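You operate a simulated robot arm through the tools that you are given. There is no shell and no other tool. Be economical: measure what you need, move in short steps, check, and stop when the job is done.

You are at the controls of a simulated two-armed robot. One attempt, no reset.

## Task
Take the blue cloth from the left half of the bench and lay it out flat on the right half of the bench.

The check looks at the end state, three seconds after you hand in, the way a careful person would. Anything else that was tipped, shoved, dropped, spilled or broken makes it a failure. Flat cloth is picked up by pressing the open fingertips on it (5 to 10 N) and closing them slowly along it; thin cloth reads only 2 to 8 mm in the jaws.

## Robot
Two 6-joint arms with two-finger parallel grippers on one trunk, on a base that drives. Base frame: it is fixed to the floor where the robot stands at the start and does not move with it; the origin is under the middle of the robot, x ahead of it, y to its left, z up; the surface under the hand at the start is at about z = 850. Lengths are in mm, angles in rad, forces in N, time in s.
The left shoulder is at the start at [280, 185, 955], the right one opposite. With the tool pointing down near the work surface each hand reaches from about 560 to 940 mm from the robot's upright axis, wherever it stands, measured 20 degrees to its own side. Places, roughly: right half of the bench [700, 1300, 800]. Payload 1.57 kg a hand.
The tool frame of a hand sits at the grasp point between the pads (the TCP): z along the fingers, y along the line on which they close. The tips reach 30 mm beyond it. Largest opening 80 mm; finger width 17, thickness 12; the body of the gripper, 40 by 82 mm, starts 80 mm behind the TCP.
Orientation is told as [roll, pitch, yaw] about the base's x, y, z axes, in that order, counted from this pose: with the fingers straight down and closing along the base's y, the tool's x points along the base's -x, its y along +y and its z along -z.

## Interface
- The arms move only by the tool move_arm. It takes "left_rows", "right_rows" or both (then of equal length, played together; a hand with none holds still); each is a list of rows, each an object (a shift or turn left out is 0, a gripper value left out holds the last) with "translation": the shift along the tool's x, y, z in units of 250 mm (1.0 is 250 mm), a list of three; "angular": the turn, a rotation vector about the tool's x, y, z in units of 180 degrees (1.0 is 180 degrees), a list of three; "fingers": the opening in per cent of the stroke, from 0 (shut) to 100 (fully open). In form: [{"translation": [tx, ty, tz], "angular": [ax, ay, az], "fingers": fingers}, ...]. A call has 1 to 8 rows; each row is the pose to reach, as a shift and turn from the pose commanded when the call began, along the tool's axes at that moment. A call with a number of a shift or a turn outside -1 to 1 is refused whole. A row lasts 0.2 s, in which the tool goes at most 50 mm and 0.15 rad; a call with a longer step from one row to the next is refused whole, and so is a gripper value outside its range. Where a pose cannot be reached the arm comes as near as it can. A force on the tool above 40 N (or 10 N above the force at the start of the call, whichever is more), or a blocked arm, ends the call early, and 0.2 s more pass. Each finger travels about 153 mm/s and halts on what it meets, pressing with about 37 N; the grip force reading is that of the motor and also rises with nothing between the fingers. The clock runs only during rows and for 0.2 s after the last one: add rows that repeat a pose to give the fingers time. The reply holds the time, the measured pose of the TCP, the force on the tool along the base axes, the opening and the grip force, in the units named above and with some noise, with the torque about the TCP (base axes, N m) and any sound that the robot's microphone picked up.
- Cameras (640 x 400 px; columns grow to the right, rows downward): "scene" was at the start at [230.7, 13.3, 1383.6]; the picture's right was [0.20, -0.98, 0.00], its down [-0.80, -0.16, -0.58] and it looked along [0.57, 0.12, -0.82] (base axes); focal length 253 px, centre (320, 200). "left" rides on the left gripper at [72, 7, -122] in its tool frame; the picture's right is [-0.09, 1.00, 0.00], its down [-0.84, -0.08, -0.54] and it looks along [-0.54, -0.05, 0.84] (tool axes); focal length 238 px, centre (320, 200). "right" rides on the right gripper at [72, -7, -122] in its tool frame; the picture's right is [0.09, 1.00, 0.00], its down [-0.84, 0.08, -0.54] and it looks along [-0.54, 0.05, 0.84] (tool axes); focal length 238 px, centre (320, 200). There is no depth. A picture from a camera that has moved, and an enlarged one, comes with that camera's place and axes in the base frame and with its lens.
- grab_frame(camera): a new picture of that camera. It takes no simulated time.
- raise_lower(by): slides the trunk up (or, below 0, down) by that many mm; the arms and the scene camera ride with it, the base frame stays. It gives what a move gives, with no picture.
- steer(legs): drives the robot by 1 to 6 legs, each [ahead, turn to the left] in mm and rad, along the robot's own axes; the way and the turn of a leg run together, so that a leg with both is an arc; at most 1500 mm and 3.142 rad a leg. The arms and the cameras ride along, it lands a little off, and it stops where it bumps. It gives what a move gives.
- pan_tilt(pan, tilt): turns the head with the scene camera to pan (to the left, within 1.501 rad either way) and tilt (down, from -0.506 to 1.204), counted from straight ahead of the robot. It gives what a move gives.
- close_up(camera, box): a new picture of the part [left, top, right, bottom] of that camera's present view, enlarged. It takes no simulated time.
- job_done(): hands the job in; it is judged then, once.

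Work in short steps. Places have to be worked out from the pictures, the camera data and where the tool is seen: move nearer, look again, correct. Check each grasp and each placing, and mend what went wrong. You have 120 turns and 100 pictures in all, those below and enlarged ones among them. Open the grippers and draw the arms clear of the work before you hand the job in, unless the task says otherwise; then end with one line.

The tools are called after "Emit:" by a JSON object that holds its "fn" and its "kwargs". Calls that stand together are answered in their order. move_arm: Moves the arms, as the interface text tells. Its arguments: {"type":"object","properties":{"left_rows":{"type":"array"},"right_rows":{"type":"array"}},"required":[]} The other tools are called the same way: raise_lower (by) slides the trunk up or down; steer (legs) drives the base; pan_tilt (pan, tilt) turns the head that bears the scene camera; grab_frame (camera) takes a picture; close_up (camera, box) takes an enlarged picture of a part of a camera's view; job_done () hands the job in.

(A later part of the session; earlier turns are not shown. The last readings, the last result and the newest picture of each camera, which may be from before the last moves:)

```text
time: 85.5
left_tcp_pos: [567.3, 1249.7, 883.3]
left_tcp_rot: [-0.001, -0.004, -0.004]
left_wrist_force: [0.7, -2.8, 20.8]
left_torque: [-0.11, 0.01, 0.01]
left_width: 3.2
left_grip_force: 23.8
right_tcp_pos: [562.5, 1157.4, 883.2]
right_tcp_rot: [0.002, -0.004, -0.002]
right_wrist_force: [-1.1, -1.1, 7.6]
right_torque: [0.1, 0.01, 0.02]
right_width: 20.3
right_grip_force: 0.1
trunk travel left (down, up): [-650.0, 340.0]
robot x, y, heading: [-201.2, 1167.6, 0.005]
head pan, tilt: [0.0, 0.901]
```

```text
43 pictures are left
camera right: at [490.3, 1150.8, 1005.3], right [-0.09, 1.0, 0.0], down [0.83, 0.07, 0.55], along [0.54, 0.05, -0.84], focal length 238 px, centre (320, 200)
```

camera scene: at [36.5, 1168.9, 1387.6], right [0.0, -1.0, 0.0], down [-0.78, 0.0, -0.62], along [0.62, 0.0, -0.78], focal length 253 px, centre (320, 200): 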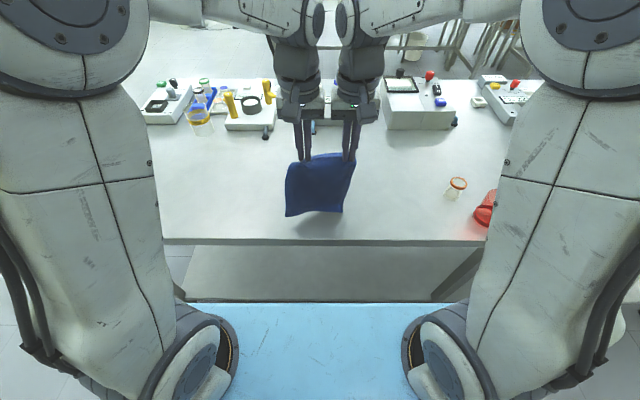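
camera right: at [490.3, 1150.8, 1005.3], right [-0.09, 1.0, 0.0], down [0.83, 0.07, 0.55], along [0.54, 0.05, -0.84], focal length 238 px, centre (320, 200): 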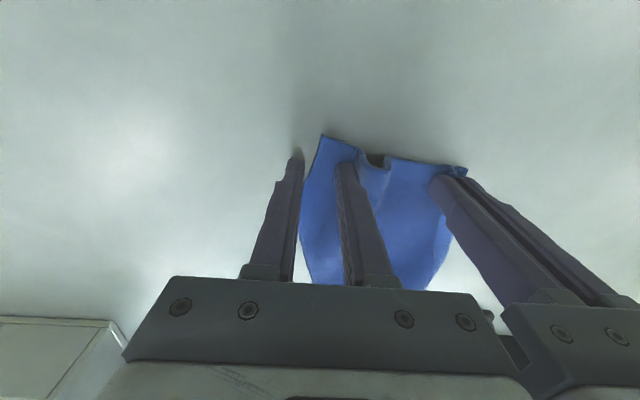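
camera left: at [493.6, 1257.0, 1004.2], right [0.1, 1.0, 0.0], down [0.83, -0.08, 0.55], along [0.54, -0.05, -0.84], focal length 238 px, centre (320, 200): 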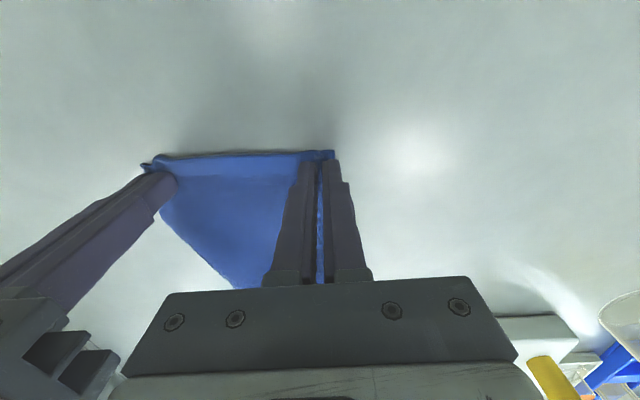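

My low shift pushed the cloth along. I lift the right hand well clear and look.

Emit:
{"fn": "move_arm", "kwargs": {"right_rows": [{"translation": [0, 0, -0.06]}, {"translation": [0, -0.05, -0.2]}, {"translation": [0, -0.2, -0.3]}, {"translation": [0, -0.38, -0.32]}]}}

Emit:
{"fn": "close_up", "kwargs": {"camera": "scene", "box": [240, 110, 400, 210]}}

Emit:
{"fn": "grab_frame", "kwargs": {"camera": "right"}}

```text
time: 86.5
left_tcp_pos: [566.1, 1251.0, 883.6]
left_tcp_rot: [-0.003, -0.002, -0.004]
left_wrist_force: [-0.9, -3.9, 22.2]
left_torque: [-0.23, 0.03, 0.0]
left_width: 3.5
left_grip_force: 24.2
right_tcp_pos: [562.0, 1062.5, 962.2]
right_tcp_rot: [0.002, -0.003, -0.001]
right_wrist_force: [1.2, -0.9, -0.7]
right_torque: [-0.01, 0.0, -0.04]
right_width: 20.9
right_grip_force: 0.1
trunk travel left (down, up): [-650.0, 340.0]
robot x, y, heading: [-198.5, 1169.5, 0.006]
head pan, tilt: [0.0, 0.901]
```

```text
4.00 times, centred on (320, 160) of scene
camera zoom: at [35.4, 1169.0, 1387.8], right [0.0, -1.0, 0.0], down [-0.78, 0.0, -0.62], along [0.62, 0.0, -0.78], focal length 1014 px, centre (320, 360)
```

zoom: 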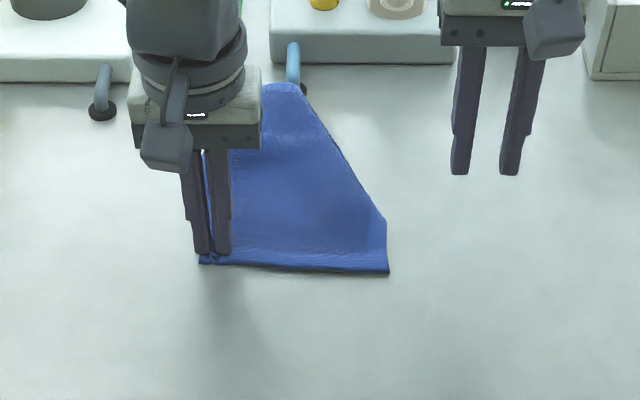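

```text
41 pictures are left
camera right: at [490.4, 1055.8, 1084.7], right [-0.09, 1.0, 0.0], down [0.84, 0.07, 0.54], along [0.54, 0.05, -0.84], focal length 238 px, centre (320, 200)
```

right: 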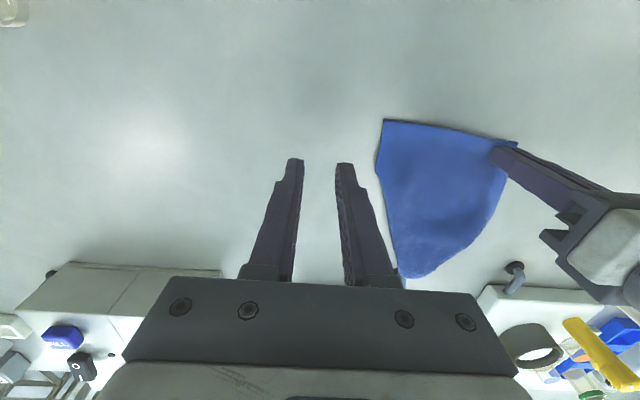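

It settled flat again, near-right corner at about [545,1122]. I approach from above at y = 1148 with a 30 % opening.

Emit:
{"fn": "move_arm", "kwargs": {"right_rows": [{"translation": [0, 0.17, 0], "fingers": 30}, {"translation": [0.012, 0.342, 0]}, {"translation": [0.012, 0.342, 0.15]}, {"translation": [0.012, 0.342, 0.28]}, {"translation": [0.012, 0.342, 0.305]}, {"translation": [0.012, 0.342, 0.315]}, {"translation": [0.012, 0.342, 0.315]}]}}

Emit:
{"fn": "grab_frame", "kwargs": {"camera": "right"}}

```text
time: 88.1
left_tcp_pos: [566.4, 1251.6, 883.2]
left_tcp_rot: [-0.002, -0.005, -0.003]
left_wrist_force: [0.2, -2.5, 21.9]
left_torque: [-0.05, -0.03, 0.01]
left_width: 3.5
left_grip_force: 23.9
right_tcp_pos: [559.5, 1147.7, 883.5]
right_tcp_rot: [0.002, -0.003, -0.002]
right_wrist_force: [-1.4, -0.5, 4.6]
right_torque: [-0.02, 0.0, 0.02]
right_width: 24.1
right_grip_force: 0.0
trunk travel left (down, up): [-650.0, 340.0]
robot x, y, heading: [-198.9, 1166.2, 0.006]
head pan, tilt: [0.0, 0.901]
```

```text
40 pictures are left
camera right: at [487.3, 1141.4, 1006.0], right [-0.09, 1.0, 0.0], down [0.84, 0.07, 0.54], along [0.54, 0.05, -0.84], focal length 238 px, centre (320, 200)
```

right: 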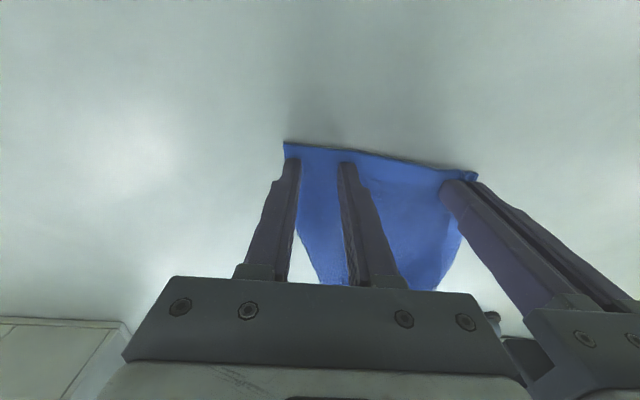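

Both right fingers are now on the cloth (4.6 N). I press 1 mm more and close slowly.

Emit:
{"fn": "move_arm", "kwargs": {"right_rows": [{"translation": [0, 0, 0.006], "fingers": 27}, {"translation": [0, 0, 0.006], "fingers": 23}, {"translation": [0, 0, 0.006], "fingers": 19}, {"translation": [0, 0, 0.006], "fingers": 15}, {"translation": [0, 0, 0.005], "fingers": 11}, {"translation": [0, 0, 0.005], "fingers": 7}, {"translation": [0, 0, 0.005], "fingers": 2}, {"translation": [0, 0, 0.005], "fingers": 0}]}}

Emit:
{"fn": "grab_frame", "kwargs": {"camera": "right"}}

```text
time: 89.9
left_tcp_pos: [566.3, 1250.2, 883.8]
left_tcp_rot: [-0.002, -0.005, -0.003]
left_wrist_force: [2.7, -5.1, 17.1]
left_torque: [-0.15, -0.1, -0.02]
left_width: 3.5
left_grip_force: 24.4
right_tcp_pos: [559.4, 1148.0, 882.3]
right_tcp_rot: [0.002, -0.004, -0.003]
right_wrist_force: [0.9, 2.5, 23.3]
right_torque: [0.1, -0.02, 0.0]
right_width: 2.4
right_grip_force: 25.1
trunk travel left (down, up): [-650.0, 340.0]
robot x, y, heading: [-200.7, 1168.7, 0.002]
head pan, tilt: [0.0, 0.901]
```

```text
39 pictures are left
camera right: at [487.2, 1141.6, 1005.1], right [-0.09, 1.0, 0.0], down [0.83, 0.07, 0.55], along [0.54, 0.05, -0.84], focal length 238 px, centre (320, 200)
```

right: 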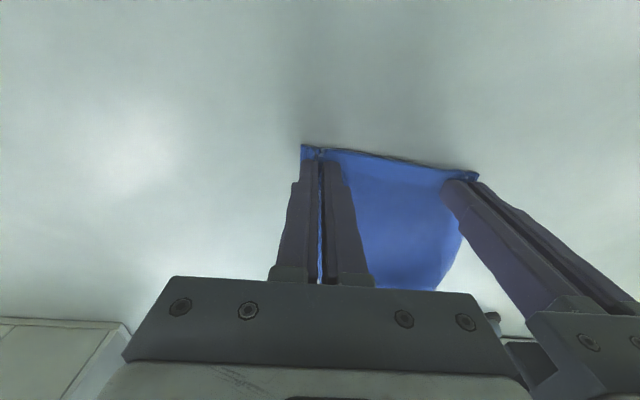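

Both hold now (3.5 and 2.4 mm). I lift together, drawing back a little, so the whole cloth hangs from its near edge.

Emit:
{"fn": "move_arm", "kwargs": {"left_rows": [{"translation": [0, 0, -0.06]}, {"translation": [0.03, 0, -0.16]}, {"translation": [0.06, 0, -0.28]}, {"translation": [0.06, 0, -0.42]}, {"translation": [0.06, 0, -0.56]}, {"translation": [0.06, 0, -0.7]}, {"translation": [0.06, 0, -0.84]}, {"translation": [0.06, 0, -0.95]}], "right_rows": [{"translation": [0, 0, -0.06]}, {"translation": [0.03, 0, -0.16]}, {"translation": [0.06, 0, -0.28]}, {"translation": [0.06, 0, -0.42]}, {"translation": [0.06, 0, -0.56]}, {"translation": [0.06, 0, -0.7]}, {"translation": [0.06, 0, -0.84]}, {"translation": [0.06, 0, -0.95]}]}}

Emit:
{"fn": "close_up", "kwargs": {"camera": "scene", "box": [200, 60, 440, 210]}}

```text
time: 91.7
left_tcp_pos: [552.5, 1252.7, 1119.3]
left_tcp_rot: [-0.001, -0.002, -0.002]
left_wrist_force: [0.1, -3.7, -0.3]
left_torque: [-0.1, 0.01, 0.06]
left_width: 3.2
left_grip_force: 24.9
right_tcp_pos: [544.8, 1148.1, 1119.5]
right_tcp_rot: [0.001, -0.003, -0.002]
right_wrist_force: [0.2, 3.9, 0.5]
right_torque: [0.09, 0.01, -0.05]
right_width: 1.8
right_grip_force: 23.7
trunk travel left (down, up): [-650.0, 340.0]
robot x, y, heading: [-199.2, 1165.1, 0.004]
head pan, tilt: [0.0, 0.901]
```

```text
2.67 times, centred on (320, 135) of scene
camera zoom: at [36.5, 1168.9, 1387.5], right [0.0, -1.0, 0.0], down [-0.78, 0.0, -0.62], along [0.62, 0.0, -0.78], focal length 676 px, centre (320, 373)
```

zoom: 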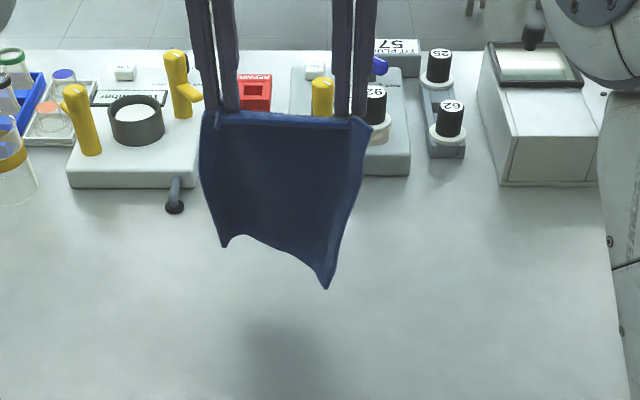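

The cloth hangs fully unfolded from its near edge. I move forward to about x = 650 and lower until the bottom edge nearly touches.

Emit:
{"fn": "move_arm", "kwargs": {"left_rows": [{"translation": [-0.09, 0, 0]}, {"translation": [-0.18, 0, 0]}, {"translation": [-0.27, 0, 0.03]}, {"translation": [-0.35, 0, 0.07]}, {"translation": [-0.385, 0, 0.13]}, {"translation": [-0.385, 0, 0.17]}, {"translation": [-0.385, 0, 0.17]}, {"translation": [-0.385, 0, 0.17]}], "right_rows": [{"translation": [-0.1, 0, 0]}, {"translation": [-0.2, 0, 0]}, {"translation": [-0.29, 0, 0.03]}, {"translation": [-0.37, 0, 0.07]}, {"translation": [-0.412, 0, 0.13]}, {"translation": [-0.412, 0, 0.17]}, {"translation": [-0.412, 0, 0.17]}, {"translation": [-0.412, 0, 0.17]}]}}

Emit:
{"fn": "close_up", "kwargs": {"camera": "scene", "box": [200, 60, 440, 210]}}

Emit:
{"fn": "grab_frame", "kwargs": {"camera": "right"}}

```text
time: 93.5
left_tcp_pos: [643.6, 1251.4, 1075.0]
left_tcp_rot: [-0.003, -0.002, -0.005]
left_wrist_force: [-0.9, -9.6, -0.4]
left_torque: [-0.29, -0.02, 0.09]
left_width: 3.7
left_grip_force: 24.9
left hand out of reach, approached as far as the arm can: row 4, 5, 6, 7, 8
right_tcp_pos: [634.7, 1144.2, 1070.9]
right_tcp_rot: [0.001, 0.0, 0.0]
right_wrist_force: [-0.2, 9.8, 1.0]
right_torque: [0.31, -0.06, -0.02]
right_width: 2.2
right_grip_force: 23.5
right hand out of reach, approached as far as the arm can: row 4, 5, 6, 7, 8
trunk travel left (down, up): [-650.0, 340.0]
robot x, y, heading: [-194.9, 1165.6, 0.007]
head pan, tilt: [0.0, 0.901]
```

```text
2.67 times, centred on (320, 135) of scene
camera zoom: at [36.5, 1168.9, 1387.6], right [0.0, -1.0, 0.0], down [-0.78, 0.0, -0.62], along [0.62, 0.0, -0.78], focal length 676 px, centre (320, 373)
```

zoom: 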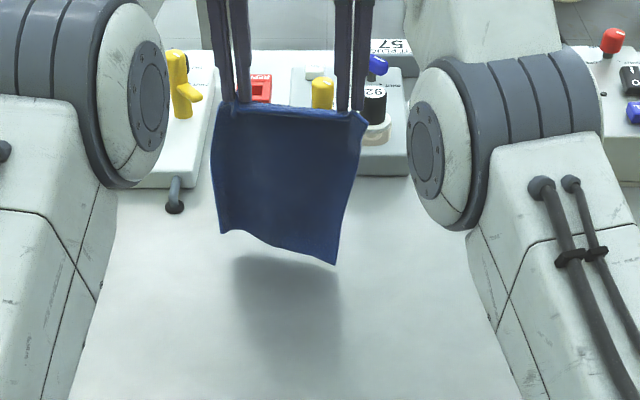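

```text
36 pictures are left
camera right: at [562.9, 1137.7, 1193.5], right [-0.09, 1.0, 0.0], down [0.84, 0.07, 0.54], along [0.54, 0.05, -0.84], focal length 238 px, centre (320, 200)
```

right: 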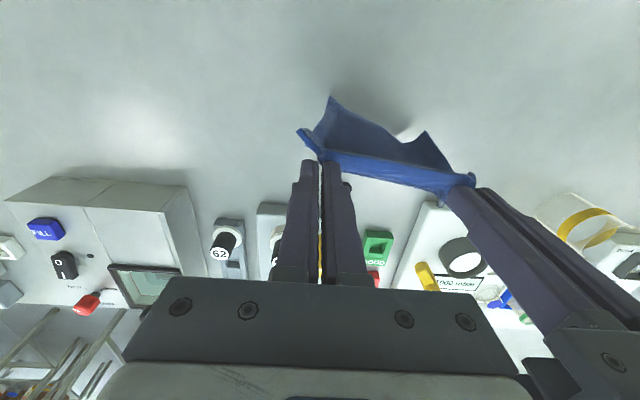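

Reach limit here stretches the hands apart (10 N tension). I draw back 20 mm, bring the hands 4 mm together, and drive the robot forward 45 mm instead.

Emit:
{"fn": "move_arm", "kwargs": {"left_rows": [{"translation": [0.04, -0.008, 0]}, {"translation": [0.084, -0.012, 0]}, {"translation": [0.084, -0.012, 0]}], "right_rows": [{"translation": [0.04, 0.008, 0]}, {"translation": [0.08, 0.008, 0]}, {"translation": [0.08, 0.008, 0]}]}}

Emit:
{"fn": "steer", "kwargs": {"legs": [[45, 0]]}}

Emit:
{"fn": "close_up", "kwargs": {"camera": "scene", "box": [200, 60, 440, 210]}}

```text
time: 94.3
left_tcp_pos: [621.8, 1249.8, 1074.7]
left_tcp_rot: [-0.001, -0.003, -0.006]
left_wrist_force: [1.0, -7.5, -0.3]
left_torque: [-0.22, -0.06, 0.06]
left_width: 3.5
left_grip_force: 24.2
right_tcp_pos: [634.7, 1143.6, 1071.6]
right_tcp_rot: [0.001, 0.001, 0.0]
right_wrist_force: [-1.5, 7.9, 0.4]
right_torque: [0.23, 0.07, -0.03]
right_width: 1.9
right_grip_force: 23.5
right hand out of reach, approached as far as the arm can: row 1, 2, 3
trunk travel left (down, up): [-650.0, 340.0]
robot x, y, heading: [-200.2, 1169.9, 0.007]
head pan, tilt: [0.0, 0.901]
```

```text
time: 95.2
left_tcp_pos: [667.0, 1249.8, 1074.8]
left_tcp_rot: [-0.002, -0.001, -0.004]
left_wrist_force: [2.4, -7.7, 0.1]
left_torque: [-0.22, -0.07, 0.09]
left_width: 3.7
left_grip_force: 24.6
right_tcp_pos: [680.3, 1146.3, 1071.8]
right_tcp_rot: [0.001, 0.0, 0.002]
right_wrist_force: [-2.1, 6.3, 1.2]
right_torque: [0.22, 0.0, -0.05]
right_width: 2.2
right_grip_force: 24.0
trunk travel left (down, up): [-650.0, 340.0]
robot x, y, heading: [-151.3, 1169.5, 0.008]
head pan, tilt: [0.0, 0.901]
```

```text
2.67 times, centred on (320, 135) of scene
camera zoom: at [81.8, 1169.1, 1387.7], right [0.0, -1.0, 0.0], down [-0.78, 0.0, -0.62], along [0.62, 0.0, -0.78], focal length 676 px, centre (320, 373)
```

zoom: 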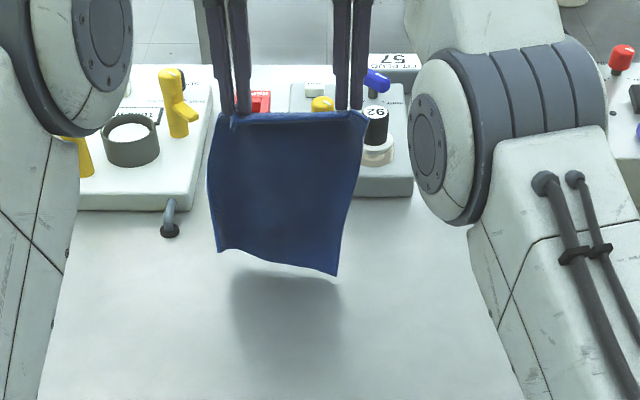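

The right hand is now 13 mm ahead of the left. I bring both back to about x = 648 and closer together, still at this height.

Emit:
{"fn": "move_arm", "kwargs": {"left_rows": [{"translation": [0.04, -0.006, 0]}, {"translation": [0.072, -0.01, 0]}, {"translation": [0.072, -0.01, 0]}], "right_rows": [{"translation": [0.06, 0.008, 0]}, {"translation": [0.12, 0.012, 0]}, {"translation": [0.12, 0.012, 0]}]}}

Emit:
{"fn": "close_up", "kwargs": {"camera": "scene", "box": [200, 60, 440, 210]}}

```text
time: 96.0
left_tcp_pos: [650.3, 1246.9, 1074.3]
left_tcp_rot: [-0.005, -0.002, -0.004]
left_wrist_force: [3.0, -8.3, -0.8]
left_torque: [-0.28, -0.1, 0.11]
left_width: 3.5
left_grip_force: 24.3
right_tcp_pos: [681.1, 1146.3, 1072.1]
right_tcp_rot: [0.003, -0.001, 0.0]
right_wrist_force: [-3.2, 8.1, -0.1]
right_torque: [0.29, 0.12, -0.03]
right_width: 1.8
right_grip_force: 23.2
right hand out of reach, approached as far as the arm can: row 1, 2, 3
trunk travel left (down, up): [-650.0, 340.0]
robot x, y, heading: [-152.9, 1169.1, -0.003]
head pan, tilt: [0.0, 0.901]
```

```text
2.67 times, centred on (320, 135) of scene
camera zoom: at [82.3, 1169.1, 1387.6], right [0.0, -1.0, 0.0], down [-0.78, 0.0, -0.62], along [0.62, 0.0, -0.78], focal length 676 px, centre (320, 373)
```

zoom: 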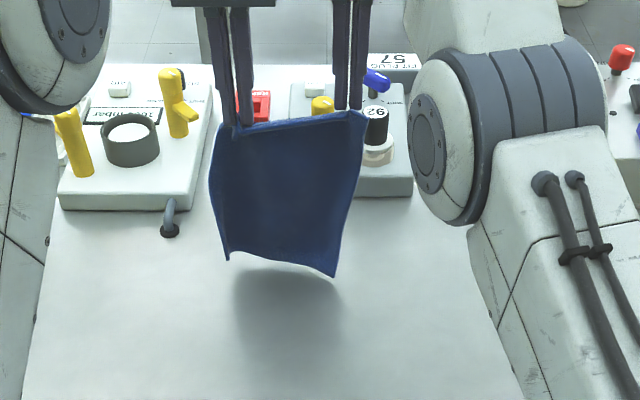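

The right arm seems stuck at a singular posture. I try freeing it by moving both hands upward and back.

Emit:
{"fn": "move_arm", "kwargs": {"left_rows": [{"translation": [0, 0, -0.08]}, {"translation": [0, 0, -0.16]}, {"translation": [0, 0, -0.2]}], "right_rows": [{"translation": [0.0, 0, -0.08]}, {"translation": [0.0, 0, -0.16]}, {"translation": [0.0, 0, -0.2]}]}}

```text
time: 96.8
left_tcp_pos: [651.1, 1248.3, 1125.9]
left_tcp_rot: [-0.004, -0.002, -0.003]
left_wrist_force: [1.5, -12.0, -1.1]
left_torque: [-0.35, -0.03, 0.13]
left_width: 3.6
left_grip_force: 24.5
right_tcp_pos: [661.6, 1140.5, 1114.4]
right_tcp_rot: [0.002, -0.003, -0.001]
right_wrist_force: [-0.5, 10.8, 1.0]
right_torque: [0.33, 0.05, -0.05]
right_width: 2.1
right_grip_force: 23.7
right hand out of reach, approached as far as the arm can: row 1, 2, 3
trunk travel left (down, up): [-650.0, 340.0]
robot x, y, heading: [-155.1, 1170.6, 0.008]
head pan, tilt: [0.0, 0.901]
```

The right arm slides along its reach boundary, so its commanded pose is still too far out. I command the right hand further back and inward in steps.

Emit:
{"fn": "move_arm", "kwargs": {"left_rows": [{"translation": [0.0, -0.008, 0.02]}, {"translation": [0.0, -0.016, 0.04]}, {"translation": [0.0, -0.02, 0.04]}], "right_rows": [{"translation": [0.1, 0.01, 0.02]}, {"translation": [0.14, 0.02, 0.04]}, {"translation": [0.14, 0.02, 0.04]}]}}

```text
time: 97.6
left_tcp_pos: [649.4, 1243.1, 1114.3]
left_tcp_rot: [-0.002, -0.003, -0.002]
left_wrist_force: [-0.1, 0.4, -0.5]
left_torque: [-0.03, -0.01, -0.03]
left_width: 3.5
left_grip_force: 24.0
right_tcp_pos: [658.1, 1155.0, 1108.8]
right_tcp_rot: [0.001, -0.002, -0.001]
right_wrist_force: [0.5, -0.6, -0.4]
right_torque: [-0.01, 0.01, 0.0]
right_width: 1.6
right_grip_force: 23.6
right hand out of reach, approached as far as the arm can: row 1, 2, 3
trunk travel left (down, up): [-650.0, 340.0]
robot x, y, heading: [-152.6, 1166.0, 0.005]
head pan, tilt: [0.0, 0.901]
```

Tension is gone; the right is still reported out of reach. I keep pulling its command back.

Emit:
{"fn": "move_arm", "kwargs": {"left_rows": [{"translation": [0.05, 0, 0]}, {"translation": [0.1, 0, 0]}, {"translation": [0.1, 0, 0]}], "right_rows": [{"translation": [0.1, -0.0, 0]}, {"translation": [0.2, -0.0, 0]}, {"translation": [0.2, -0.0, 0]}]}}

Emit:
{"fn": "close_up", "kwargs": {"camera": "scene", "box": [200, 60, 440, 210]}}

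```text
time: 98.5
left_tcp_pos: [626.1, 1248.1, 1114.7]
left_tcp_rot: [0.002, -0.006, 0.007]
left_wrist_force: [-0.2, 2.3, 0.6]
left_torque: [-0.12, -0.11, -0.05]
left_width: 3.2
left_grip_force: 23.8
right_tcp_pos: [653.5, 1166.3, 1111.9]
right_tcp_rot: [0.0, 0.002, -0.004]
right_wrist_force: [0.2, -0.8, -0.1]
right_torque: [0.11, 0.08, 0.02]
right_width: 1.9
right_grip_force: 23.1
right hand out of reach, approached as far as the arm can: row 1, 2, 3
trunk travel left (down, up): [-650.0, 340.0]
robot x, y, heading: [-156.6, 1177.3, 0.009]
head pan, tilt: [0.0, 0.901]
stopped in row 3 (left hand): the force on the tool passed its limit at 41 N (the readings are from after the stop); the commanded pose is now the measured one
```

```text
2.67 times, centred on (320, 135) of scene
camera zoom: at [82.4, 1169.1, 1387.6], right [0.0, -1.0, 0.0], down [-0.78, 0.0, -0.62], along [0.62, 0.0, -0.78], focal length 676 px, centre (320, 373)
```

zoom: 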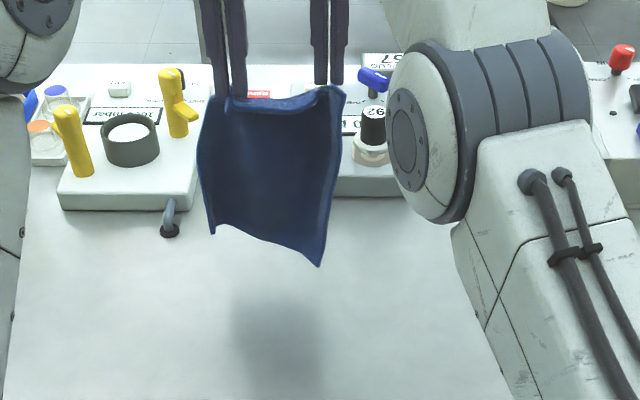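

The grippers touched and the call stopped; the commanded poses are now the measured ones, which clears the mismatch. I move the hands apart again gently and level them.

Emit:
{"fn": "move_arm", "kwargs": {"left_rows": [{"translation": [0, 0.008, 0]}, {"translation": [0, 0.012, 0]}], "right_rows": [{"translation": [0.04, -0.03, 0]}, {"translation": [0.06, -0.05, 0]}]}}

```text
time: 99.1
left_tcp_pos: [625.9, 1249.1, 1114.6]
left_tcp_rot: [0.001, -0.006, 0.005]
left_wrist_force: [1.0, -0.1, 0.0]
left_torque: [-0.05, -0.02, -0.02]
left_width: 3.7
left_grip_force: 24.4
right_tcp_pos: [657.0, 1159.0, 1111.2]
right_tcp_rot: [-0.001, 0.002, -0.003]
right_wrist_force: [-0.1, -0.3, -0.7]
right_torque: [-0.01, 0.06, -0.02]
right_width: 1.9
right_grip_force: 23.6
right hand out of reach, approached as far as the arm can: row 1, 2
trunk travel left (down, up): [-650.0, 340.0]
robot x, y, heading: [-154.4, 1170.2, 0.004]
head pan, tilt: [0.0, 0.901]
```

The right hand moves only on a sphere of constant reach, like a straightened elbow. I try a small pitch of the tool combined with a retreat to get it bending.

Emit:
{"fn": "move_arm", "kwargs": {"right_rows": [{"translation": [0.05, 0, 0], "angular": [0, 0.03, 0]}, {"translation": [0.1, 0, 0], "angular": [0, 0.06, 0]}, {"translation": [0.1, 0, 0], "angular": [0, 0.06, 0]}]}}

Emit:
{"fn": "grab_frame", "kwargs": {"camera": "scene"}}

```text
time: 99.9
left_tcp_pos: [627.2, 1251.4, 1115.1]
left_tcp_rot: [0.001, -0.007, 0.006]
left_wrist_force: [0.4, 0.2, 0.2]
left_torque: [-0.03, 0.02, -0.02]
left_width: 3.3
left_grip_force: 23.8
right_tcp_pos: [619.5, 1155.1, 1105.0]
right_tcp_rot: [-0.001, 0.19, -0.003]
right_wrist_force: [0.5, 0.2, 0.0]
right_torque: [-0.01, -0.01, -0.01]
right_width: 2.0
right_grip_force: 23.1
right hand out of reach, approached as far as the arm can: row 1, 2, 3
trunk travel left (down, up): [-650.0, 340.0]
robot x, y, heading: [-153.1, 1171.5, -0.001]
head pan, tilt: [0.0, 0.901]
```

```text
32 pictures are left
camera scene: at [82.4, 1169.1, 1387.6], right [0.0, -1.0, 0.0], down [-0.78, 0.0, -0.62], along [0.62, 0.0, -0.78], focal length 253 px, centre (320, 200)
```

scene: 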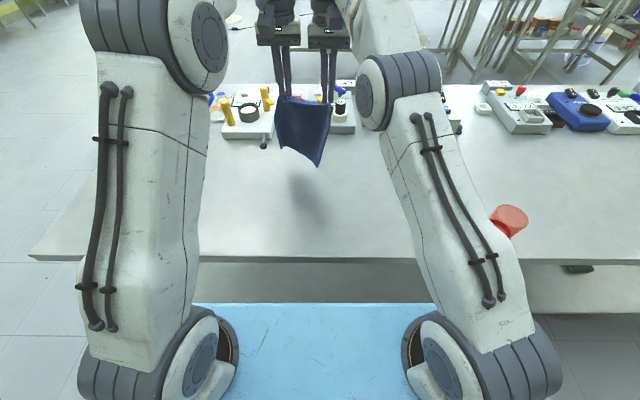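

The tip followed this time. I continue back with both hands to see whether the arm has come off the limit.

Emit:
{"fn": "move_arm", "kwargs": {"left_rows": [{"translation": [0.06, 0, 0]}, {"translation": [0.12, 0, 0]}, {"translation": [0.18, 0, 0]}, {"translation": [0.24, 0, 0]}], "right_rows": [{"translation": [0.06, 0, 0], "angular": [0, 0, 0]}, {"translation": [0.12, 0, 0]}, {"translation": [0.18, 0, 0]}, {"translation": [0.24, 0, 0]}]}}

```text
time: 100.9
left_tcp_pos: [565.9, 1249.1, 1114.5]
left_tcp_rot: [0.003, -0.007, 0.006]
left_wrist_force: [-0.1, 0.7, 0.0]
left_torque: [0.0, 0.01, -0.02]
left_width: 3.8
left_grip_force: 25.1
right_tcp_pos: [561.5, 1155.1, 1115.4]
right_tcp_rot: [-0.002, 0.19, -0.003]
right_wrist_force: [0.1, -0.4, 0.6]
right_torque: [-0.01, 0.02, 0.0]
right_width: 1.8
right_grip_force: 23.2
trunk travel left (down, up): [-650.0, 340.0]
robot x, y, heading: [-150.6, 1167.5, -0.001]
head pan, tilt: [0.0, 0.901]
```

The arm is free. I level the right tool again, then drive forward 40 mm so the work stays inside the reach.

Emit:
{"fn": "move_arm", "kwargs": {"left_rows": [{"translation": [0, 0.008, 0]}, {"translation": [0, 0.012, 0]}, {"translation": [0, 0.012, 0]}], "right_rows": [{"translation": [0, -0.006, 0], "angular": [0, -0.03, 0]}, {"translation": [0, -0.01, 0], "angular": [0, -0.06, 0]}, {"translation": [0, -0.01, 0], "angular": [0, -0.06, 0]}]}}

Emit:
{"fn": "steer", "kwargs": {"legs": [[40, 0]]}}

```text
time: 101.7
left_tcp_pos: [566.6, 1253.0, 1114.6]
left_tcp_rot: [0.001, -0.008, 0.006]
left_wrist_force: [-0.1, -0.4, 0.3]
left_torque: [0.0, 0.0, -0.01]
left_width: 3.3
left_grip_force: 24.1
right_tcp_pos: [560.6, 1152.9, 1116.6]
right_tcp_rot: [0.0, 0.0, -0.004]
right_wrist_force: [-0.2, -0.3, -0.3]
right_torque: [-0.01, 0.03, 0.01]
right_width: 2.0
right_grip_force: 23.4
trunk travel left (down, up): [-650.0, 340.0]
robot x, y, heading: [-152.7, 1168.9, 0.002]
head pan, tilt: [0.0, 0.901]
```

```text
time: 102.6
left_tcp_pos: [606.9, 1253.7, 1114.4]
left_tcp_rot: [0.003, -0.006, 0.008]
left_wrist_force: [-0.8, -0.3, 0.0]
left_torque: [-0.02, -0.01, -0.04]
left_width: 3.4
left_grip_force: 24.7
right_tcp_pos: [600.2, 1152.7, 1115.5]
right_tcp_rot: [-0.002, -0.002, -0.004]
right_wrist_force: [0.1, 0.6, -0.1]
right_torque: [0.0, 0.0, -0.03]
right_width: 1.9
right_grip_force: 23.3
trunk travel left (down, up): [-650.0, 340.0]
robot x, y, heading: [-113.0, 1170.6, 0.005]
head pan, tilt: [0.0, 0.901]
```

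Levelled, hands 101 mm apart. I move forward to x = 648 and down to z of about 1072.

Emit:
{"fn": "move_arm", "kwargs": {"left_rows": [{"translation": [-0.05, 0.006, 0.02]}, {"translation": [-0.1, 0.006, 0.06]}, {"translation": [-0.15, 0.006, 0.11]}, {"translation": [-0.165, 0.006, 0.16]}, {"translation": [-0.165, 0.006, 0.18]}, {"translation": [-0.165, 0.006, 0.18]}, {"translation": [-0.165, 0.006, 0.18]}], "right_rows": [{"translation": [-0.06, -0.006, 0.02]}, {"translation": [-0.12, -0.006, 0.06]}, {"translation": [-0.17, -0.006, 0.11]}, {"translation": [-0.19, -0.006, 0.16]}, {"translation": [-0.19, -0.006, 0.18]}, {"translation": [-0.19, -0.006, 0.18]}, {"translation": [-0.19, -0.006, 0.18]}]}}

Emit:
{"fn": "close_up", "kwargs": {"camera": "scene", "box": [200, 60, 440, 210]}}

Emit:
{"fn": "grab_frame", "kwargs": {"camera": "right"}}

```text
time: 104.2
left_tcp_pos: [648.5, 1254.1, 1068.7]
left_tcp_rot: [0.002, -0.007, 0.007]
left_wrist_force: [-0.3, -3.6, -0.1]
left_torque: [-0.12, -0.01, -0.03]
left_width: 3.4
left_grip_force: 24.6
right_tcp_pos: [648.8, 1150.8, 1071.4]
right_tcp_rot: [-0.001, 0.001, -0.002]
right_wrist_force: [0.2, 2.0, 0.9]
right_torque: [0.1, 0.02, -0.03]
right_width: 1.6
right_grip_force: 22.9
trunk travel left (down, up): [-650.0, 340.0]
robot x, y, heading: [-113.3, 1172.1, 0.005]
head pan, tilt: [0.0, 0.901]
```

```text
2.67 times, centred on (320, 135) of scene
camera zoom: at [122.4, 1169.3, 1387.6], right [0.0, -1.0, 0.0], down [-0.78, 0.0, -0.62], along [0.62, 0.0, -0.78], focal length 676 px, centre (320, 373)
```

zoom: 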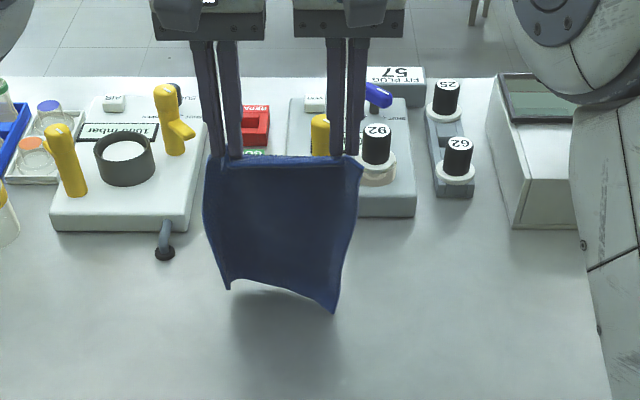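

```text
30 pictures are left
camera right: at [576.4, 1145.4, 1193.6], right [-0.09, 1.0, 0.0], down [0.84, 0.08, 0.54], along [0.54, 0.05, -0.84], focal length 238 px, centre (320, 200)
```

right: 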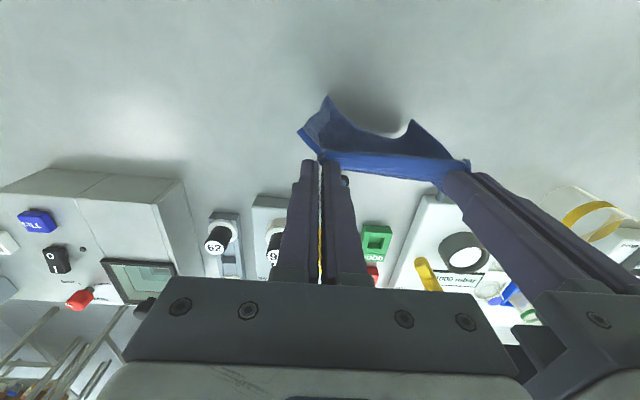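

The cloth hangs straight with its lower corners curling slightly toward the robot, about to touch. I lower and sweep back toward the robot, first half.

Emit:
{"fn": "move_arm", "kwargs": {"left_rows": [{"translation": [0.02, 0, 0.064]}, {"translation": [0.08, 0, 0.112]}, {"translation": [0.168, 0, 0.144]}, {"translation": [0.264, 0, 0.176]}, {"translation": [0.352, 0, 0.216]}, {"translation": [0.432, 0, 0.264]}, {"translation": [0.504, 0, 0.32]}, {"translation": [0.564, 0, 0.376]}], "right_rows": [{"translation": [0.02, 0, 0.064]}, {"translation": [0.08, 0, 0.112]}, {"translation": [0.168, 0, 0.144]}, {"translation": [0.264, 0, 0.176]}, {"translation": [0.352, 0, 0.216]}, {"translation": [0.432, 0, 0.264]}, {"translation": [0.504, 0, 0.32]}, {"translation": [0.564, 0, 0.376]}]}}

Emit:
{"fn": "close_up", "kwargs": {"camera": "scene", "box": [200, 90, 440, 240]}}

Emit:
{"fn": "grab_frame", "kwargs": {"camera": "right"}}

```text
time: 106.0
left_tcp_pos: [507.5, 1253.9, 976.7]
left_tcp_rot: [0.001, -0.01, 0.005]
left_wrist_force: [0.4, -1.6, -0.9]
left_torque: [-0.04, 0.01, -0.06]
left_width: 3.4
left_grip_force: 24.0
right_tcp_pos: [507.6, 1151.5, 977.8]
right_tcp_rot: [-0.001, -0.001, -0.003]
right_wrist_force: [0.4, 0.7, -0.4]
right_torque: [0.07, 0.05, -0.04]
right_width: 1.9
right_grip_force: 23.8
trunk travel left (down, up): [-650.0, 340.0]
robot x, y, heading: [-111.8, 1172.0, 0.003]
head pan, tilt: [0.0, 0.901]
```

```text
2.67 times, centred on (320, 165) of scene
camera zoom: at [122.4, 1169.3, 1387.6], right [0.0, -1.0, 0.0], down [-0.78, 0.0, -0.62], along [0.62, 0.0, -0.78], focal length 676 px, centre (320, 293)
```

zoom: 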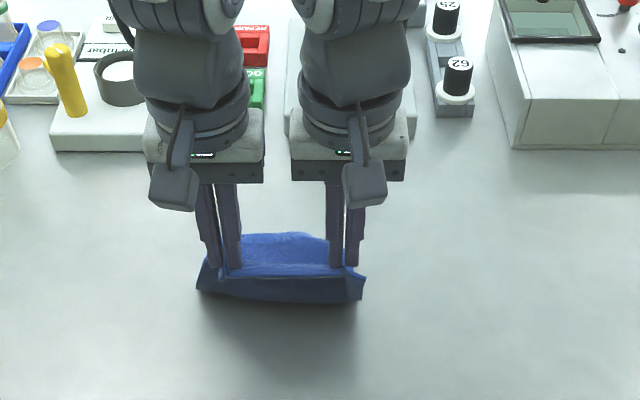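

```text
28 pictures are left
camera right: at [435.5, 1145.9, 1100.0], right [-0.09, 1.0, 0.0], down [0.84, 0.08, 0.54], along [0.54, 0.05, -0.84], focal length 238 px, centre (320, 200)
```

right: 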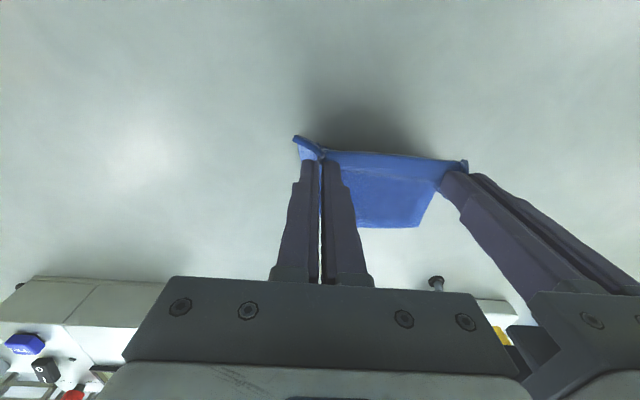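

The far edge lies at about x = 630 and trails properly. I finish the sweep down to contact.

Emit:
{"fn": "move_arm", "kwargs": {"left_rows": [{"translation": [0.04, 0, 0.032]}, {"translation": [0.092, 0, 0.084]}, {"translation": [0.136, 0, 0.14]}, {"translation": [0.168, 0, 0.2]}, {"translation": [0.192, 0, 0.252]}, {"translation": [0.212, 0, 0.3]}, {"translation": [0.228, 0, 0.336]}, {"translation": [0.244, 0, 0.352]}], "right_rows": [{"translation": [0.04, 0, 0.032]}, {"translation": [0.092, 0, 0.084]}, {"translation": [0.136, 0, 0.14]}, {"translation": [0.168, 0, 0.2]}, {"translation": [0.192, 0, 0.252]}, {"translation": [0.212, 0, 0.3]}, {"translation": [0.228, 0, 0.336]}, {"translation": [0.244, 0, 0.352]}]}}

Emit:
{"fn": "close_up", "kwargs": {"camera": "scene", "box": [200, 90, 440, 240]}}

Emit:
{"fn": "grab_frame", "kwargs": {"camera": "right"}}

```text
time: 107.8
left_tcp_pos: [446.9, 1253.5, 887.9]
left_tcp_rot: [0.001, -0.005, 0.005]
left_wrist_force: [-0.2, -1.1, 1.2]
left_torque: [-0.06, 0.03, -0.04]
left_width: 3.3
left_grip_force: 24.5
right_tcp_pos: [445.6, 1151.5, 889.2]
right_tcp_rot: [-0.002, 0.0, -0.005]
right_wrist_force: [-1.2, 1.8, -0.1]
right_torque: [0.04, 0.02, 0.01]
right_width: 2.1
right_grip_force: 23.3
trunk travel left (down, up): [-650.0, 340.0]
robot x, y, heading: [-111.6, 1165.6, -0.002]
head pan, tilt: [0.0, 0.901]
```

```text
2.67 times, centred on (320, 165) of scene
camera zoom: at [122.4, 1169.3, 1387.6], right [0.0, -1.0, 0.0], down [-0.78, 0.0, -0.62], along [0.62, 0.0, -0.78], focal length 676 px, centre (320, 293)
```

zoom: 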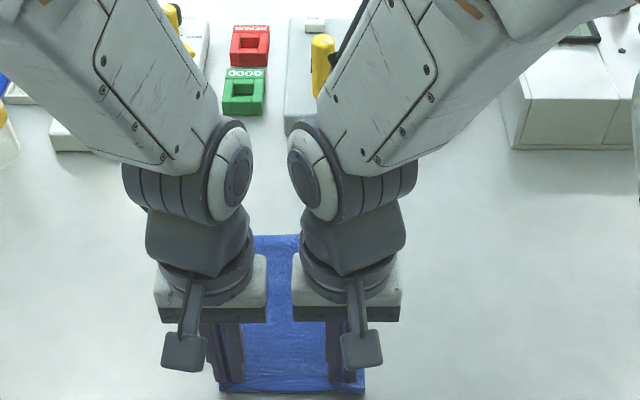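

```text
26 pictures are left
camera right: at [374.0, 1145.8, 1012.0], right [-0.09, 1.0, 0.0], down [0.84, 0.08, 0.54], along [0.54, 0.05, -0.84], focal length 238 px, centre (320, 200)
```

right: 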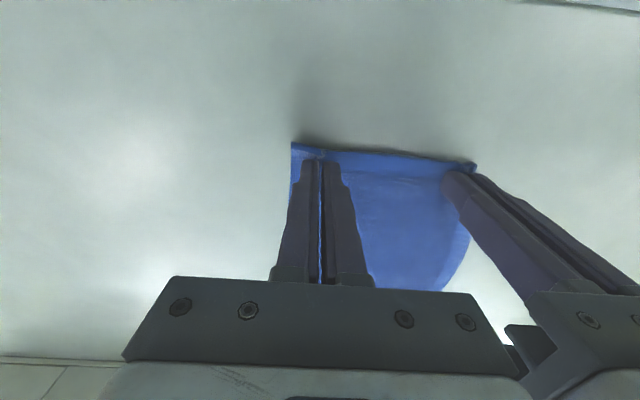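

Near edge at x = 437, far edge at 630: nearly the full 197 mm length. I press lightly and open slowly.

Emit:
{"fn": "move_arm", "kwargs": {"left_rows": [{"translation": [0.008, 0, 0.01]}, {"translation": [0.008, 0, 0.014], "fingers": 5}, {"translation": [0.008, 0, 0.016], "fingers": 9}, {"translation": [0.008, 0, 0.018], "fingers": 13}, {"translation": [0.008, 0, 0.018], "fingers": 17}, {"translation": [0.008, 0, 0.018], "fingers": 21}, {"translation": [0.008, 0, 0.018], "fingers": 25}], "right_rows": [{"translation": [0.008, 0, 0.014]}, {"translation": [0.008, 0, 0.018], "fingers": 5}, {"translation": [0.008, 0, 0.02], "fingers": 9}, {"translation": [0.008, 0, 0.022], "fingers": 13}, {"translation": [0.008, 0, 0.022], "fingers": 17}, {"translation": [0.008, 0, 0.022], "fingers": 21}, {"translation": [0.008, 0, 0.022], "fingers": 25}]}}

Emit:
{"fn": "grab_frame", "kwargs": {"camera": "right"}}

Emit:
{"fn": "grab_frame", "kwargs": {"camera": "left"}}

```text
time: 109.4
left_tcp_pos: [445.0, 1252.4, 882.9]
left_tcp_rot: [-0.001, -0.008, 0.007]
left_wrist_force: [1.7, 0.6, 21.2]
left_torque: [-0.08, -0.09, 0.01]
left_width: 16.4
left_grip_force: 0.0
right_tcp_pos: [443.6, 1149.6, 884.4]
right_tcp_rot: [-0.003, 0.001, -0.002]
right_wrist_force: [0.2, 0.2, 2.5]
right_torque: [0.02, 0.0, -0.01]
right_width: 18.1
right_grip_force: 0.1
trunk travel left (down, up): [-650.0, 340.0]
robot x, y, heading: [-112.5, 1169.9, 0.0]
head pan, tilt: [0.0, 0.901]
```

```text
25 pictures are left
camera right: at [371.7, 1145.7, 1006.9], right [-0.09, 1.0, 0.0], down [0.84, 0.08, 0.54], along [0.54, 0.05, -0.84], focal length 238 px, centre (320, 200)
```

right: 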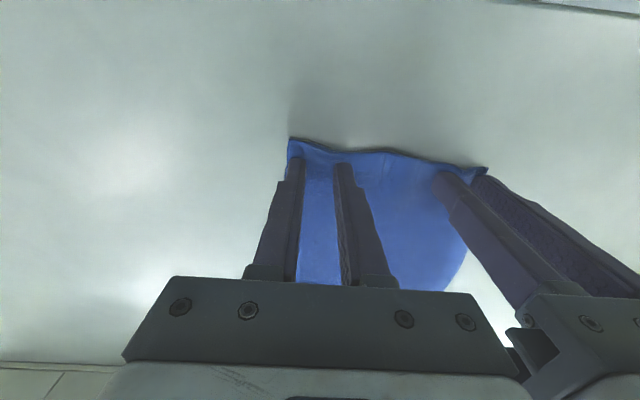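

```text
24 pictures are left
camera left: at [371.5, 1258.7, 1003.4], right [0.09, 1.0, 0.0], down [0.83, -0.07, 0.55], along [0.55, -0.05, -0.84], focal length 238 px, centre (320, 200)
```

left: 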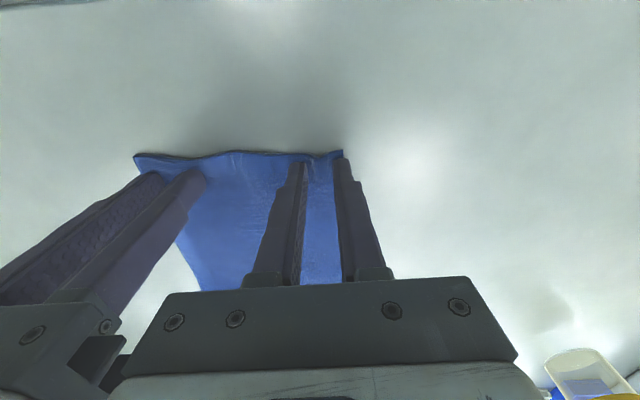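

Both corners are free and spread out. I lift both hands straight up, then apart, and look.

Emit:
{"fn": "move_arm", "kwargs": {"left_rows": [{"translation": [0, 0, -0.04]}, {"translation": [0, 0, -0.16]}, {"translation": [0, 0.02, -0.3]}, {"translation": [0, 0.14, -0.4]}, {"translation": [0, 0.3, -0.45]}, {"translation": [0, 0.46, -0.5]}, {"translation": [0, 0.62, -0.55]}], "right_rows": [{"translation": [0, 0, -0.04]}, {"translation": [0, 0, -0.16]}, {"translation": [0, -0.02, -0.3]}, {"translation": [0, -0.14, -0.4]}, {"translation": [0, -0.3, -0.45]}, {"translation": [0, -0.46, -0.5]}, {"translation": [0, -0.6, -0.55]}]}}

Emit:
{"fn": "close_up", "kwargs": {"camera": "scene", "box": [220, 120, 412, 240]}}

```text
time: 111.0
left_tcp_pos: [443.9, 1408.9, 1019.8]
left_tcp_rot: [0.002, -0.006, 0.006]
left_wrist_force: [1.1, 0.6, 0.4]
left_torque: [-0.05, 0.02, 0.05]
left_width: 20.1
left_grip_force: 0.1
right_tcp_pos: [445.6, 1002.0, 1022.1]
right_tcp_rot: [-0.002, 0.001, -0.002]
right_wrist_force: [0.2, -0.2, 0.2]
right_torque: [0.0, 0.0, -0.03]
right_width: 19.9
right_grip_force: 0.0
trunk travel left (down, up): [-650.0, 340.0]
robot x, y, heading: [-115.9, 1165.0, 0.009]
head pan, tilt: [0.0, 0.901]
```

```text
3.33 times, centred on (316, 180) of scene
camera zoom: at [122.4, 1169.3, 1387.5], right [0.0, -1.0, 0.0], down [-0.78, 0.0, -0.62], along [0.62, 0.0, -0.78], focal length 845 px, centre (333, 267)
```

zoom: 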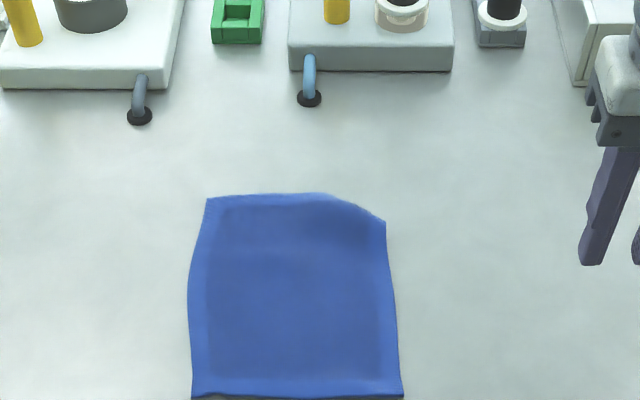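

Almost perfect; the far-right corner may be turned under. I look closer.

Emit:
{"fn": "close_up", "kwargs": {"camera": "scene", "box": [290, 160, 354, 200]}}

Emit:
{"fn": "close_up", "kwargs": {"camera": "scene", "box": [260, 165, 356, 255]}}

```text
10.00 times, centred on (322, 180) of scene
camera zoom: at [122.4, 1169.3, 1387.5], right [0.0, -1.0, 0.0], down [-0.78, 0.0, -0.62], along [0.62, 0.0, -0.78], focal length 2534 px, centre (300, 400)
```

zoom: 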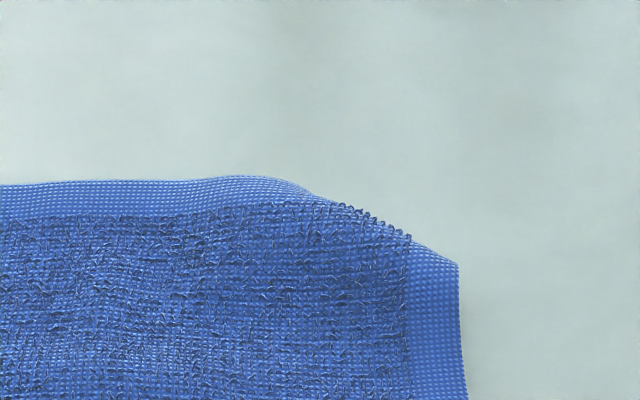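

```text
4.44 times, centred on (308, 210) of scene
camera zoom: at [122.4, 1169.3, 1387.5], right [0.0, -1.0, 0.0], down [-0.78, 0.0, -0.62], along [0.62, 0.0, -0.78], focal length 1126 px, centre (373, 156)
```

zoom: 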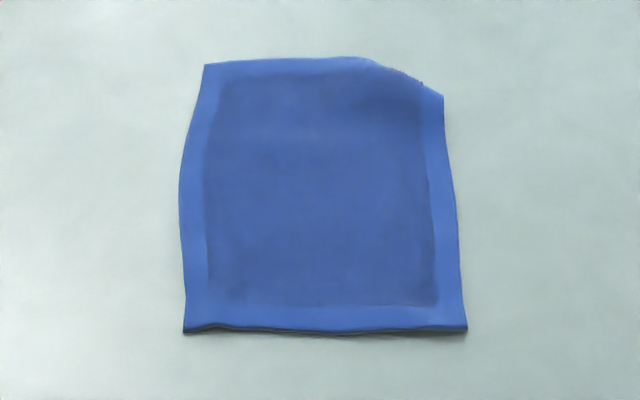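

The corner might be turned under or only humped. I move the right wrist camera above it for a straight-down view.

Emit:
{"fn": "move_arm", "kwargs": {"right_rows": [{"translation": [-0.11, 0.04, 0]}, {"translation": [-0.22, 0.08, 0]}, {"translation": [-0.33, 0.12, 0]}, {"translation": [-0.44, 0.16, 0]}, {"translation": [-0.55, 0.2, 0]}, {"translation": [-0.66, 0.24, 0]}, {"translation": [-0.77, 0.28, 0]}, {"translation": [-0.86, 0.32, 0]}]}}

Emit:
{"fn": "close_up", "kwargs": {"camera": "right", "box": [240, 0, 480, 150]}}

```text
time: 112.8
left_tcp_pos: [444.0, 1408.2, 1019.6]
left_tcp_rot: [0.004, -0.008, 0.005]
left_wrist_force: [0.2, -0.1, -0.1]
left_torque: [0.01, 0.04, 0.02]
left_width: 20.1
left_grip_force: 0.0
right_tcp_pos: [659.1, 1079.3, 1020.7]
right_tcp_rot: [-0.001, 0.002, -0.002]
right_wrist_force: [0.4, 0.8, 0.5]
right_torque: [0.02, 0.04, -0.03]
right_width: 20.1
right_grip_force: 0.1
trunk travel left (down, up): [-650.0, 340.0]
robot x, y, heading: [-108.5, 1169.6, 0.007]
head pan, tilt: [0.0, 0.901]
```

```text
2.67 times, centred on (360, 75) of right
camera zoom: at [587.4, 1074.9, 1143.1], right [-0.09, 1.0, 0.0], down [0.84, 0.08, 0.54], along [0.54, 0.05, -0.84], focal length 636 px, centre (213, 533)
```

zoom: 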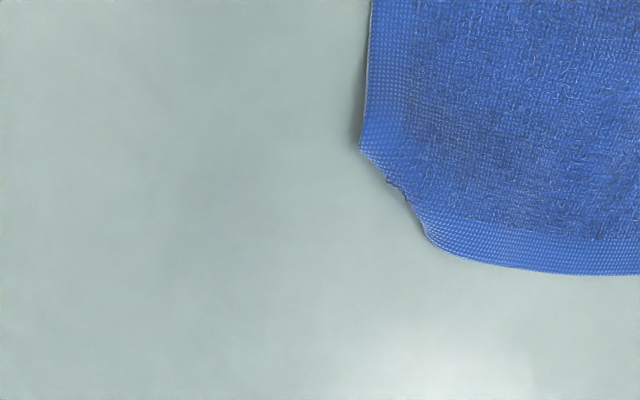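

Seen from above, a 35-40 mm corner triangle is still turned under at the far right. I will repeat the near-edge lift, gripping nearer the corners, and drag the hanging edge over the bench before laying so the corners trail out. First I back the robot 60 mm and bring the hands above the near corners ([429,1272], [429,1118]).

Emit:
{"fn": "steer", "kwargs": {"legs": [[-60, 0]]}}

Emit:
{"fn": "move_arm", "kwargs": {"left_rows": [{"translation": [-0.02, -0.06, 0], "fingers": 24}, {"translation": [-0.05, -0.15, 0]}, {"translation": [-0.08, -0.24, 0]}, {"translation": [-0.11, -0.34, 0]}, {"translation": [-0.15, -0.44, 0]}, {"translation": [-0.18, -0.54, 0.04]}, {"translation": [-0.22, -0.63, 0.12]}, {"translation": [-0.22, -0.63, 0.28]}], "right_rows": [{"translation": [0.1, 0.0, 0], "fingers": 24}, {"translation": [0.2, 0.02, 0]}, {"translation": [0.3, 0.05, 0]}, {"translation": [0.4, 0.1, 0]}, {"translation": [0.5, 0.15, 0]}, {"translation": [0.58, 0.2, 0.04]}, {"translation": [0.64, 0.244, 0.12]}, {"translation": [0.64, 0.244, 0.28]}]}}

Emit:
{"fn": "grab_frame", "kwargs": {"camera": "right"}}

```text
time: 113.8
left_tcp_pos: [383.0, 1409.0, 1020.4]
left_tcp_rot: [0.002, -0.007, 0.006]
left_wrist_force: [0.0, -0.2, -0.7]
left_torque: [0.02, 0.04, 0.0]
left_width: 20.4
left_grip_force: 0.1
right_tcp_pos: [599.6, 1081.4, 1020.4]
right_tcp_rot: [-0.001, 0.002, -0.002]
right_wrist_force: [0.4, 0.4, -1.2]
right_torque: [0.01, 0.05, 0.0]
right_width: 20.2
right_grip_force: 0.1
trunk travel left (down, up): [-650.0, 340.0]
robot x, y, heading: [-173.7, 1169.9, 0.005]
head pan, tilt: [0.0, 0.901]
```

```text
time: 115.6
left_tcp_pos: [439.2, 1252.5, 949.4]
left_tcp_rot: [0.003, -0.009, 0.007]
left_wrist_force: [0.2, 0.6, 0.2]
left_torque: [0.01, -0.01, -0.01]
left_width: 18.9
left_grip_force: 0.0
right_tcp_pos: [438.6, 1139.8, 951.6]
right_tcp_rot: [-0.002, 0.001, -0.002]
right_wrist_force: [-0.1, -0.3, 0.0]
right_torque: [0.0, -0.04, -0.02]
right_width: 19.4
right_grip_force: 0.0
trunk travel left (down, up): [-650.0, 340.0]
robot x, y, heading: [-173.2, 1165.7, 0.002]
head pan, tilt: [0.0, 0.901]
```

```text
19 pictures are left
camera right: at [365.7, 1135.8, 1073.4], right [-0.09, 1.0, 0.0], down [0.84, 0.08, 0.54], along [0.54, 0.05, -0.84], focal length 238 px, centre (320, 200)
```

right: 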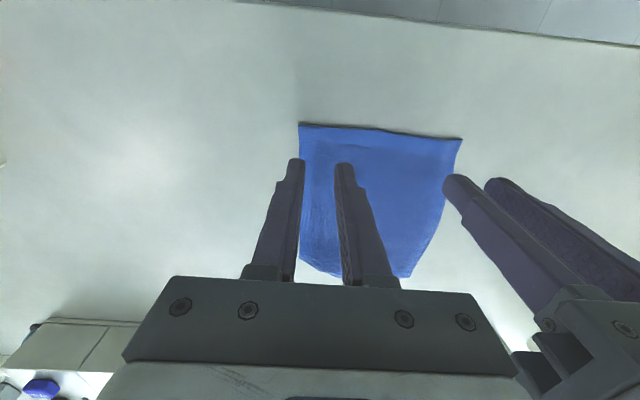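

Corners are at [427,1122] and [428,1277]. I shift right +4 mm and left +3 mm in y, and go down to light contact.

Emit:
{"fn": "move_arm", "kwargs": {"left_rows": [{"translation": [0, 0.011, 0.12]}, {"translation": [0, 0.011, 0.22]}, {"translation": [0, 0.011, 0.255]}, {"translation": [0, 0.011, 0.268]}, {"translation": [0, 0.011, 0.27]}, {"translation": [0, 0.011, 0.27]}], "right_rows": [{"translation": [0, 0.017, 0.12]}, {"translation": [0, 0.017, 0.22]}, {"translation": [0, 0.017, 0.26]}, {"translation": [0, 0.017, 0.274]}, {"translation": [0, 0.017, 0.276]}, {"translation": [0, 0.017, 0.276]}]}}

```text
time: 117.0
left_tcp_pos: [440.2, 1254.7, 882.7]
left_tcp_rot: [0.002, -0.009, 0.007]
left_wrist_force: [0.4, 2.0, 7.8]
left_torque: [0.03, -0.05, 0.03]
left_width: 19.4
left_grip_force: 0.1
right_tcp_pos: [438.8, 1146.1, 883.1]
right_tcp_rot: [-0.003, 0.001, -0.004]
right_wrist_force: [1.0, -2.3, 13.7]
right_torque: [-0.05, -0.01, -0.01]
right_width: 18.9
right_grip_force: 0.1
trunk travel left (down, up): [-650.0, 340.0]
robot x, y, heading: [-175.0, 1169.9, 0.004]
head pan, tilt: [0.0, 0.901]
```

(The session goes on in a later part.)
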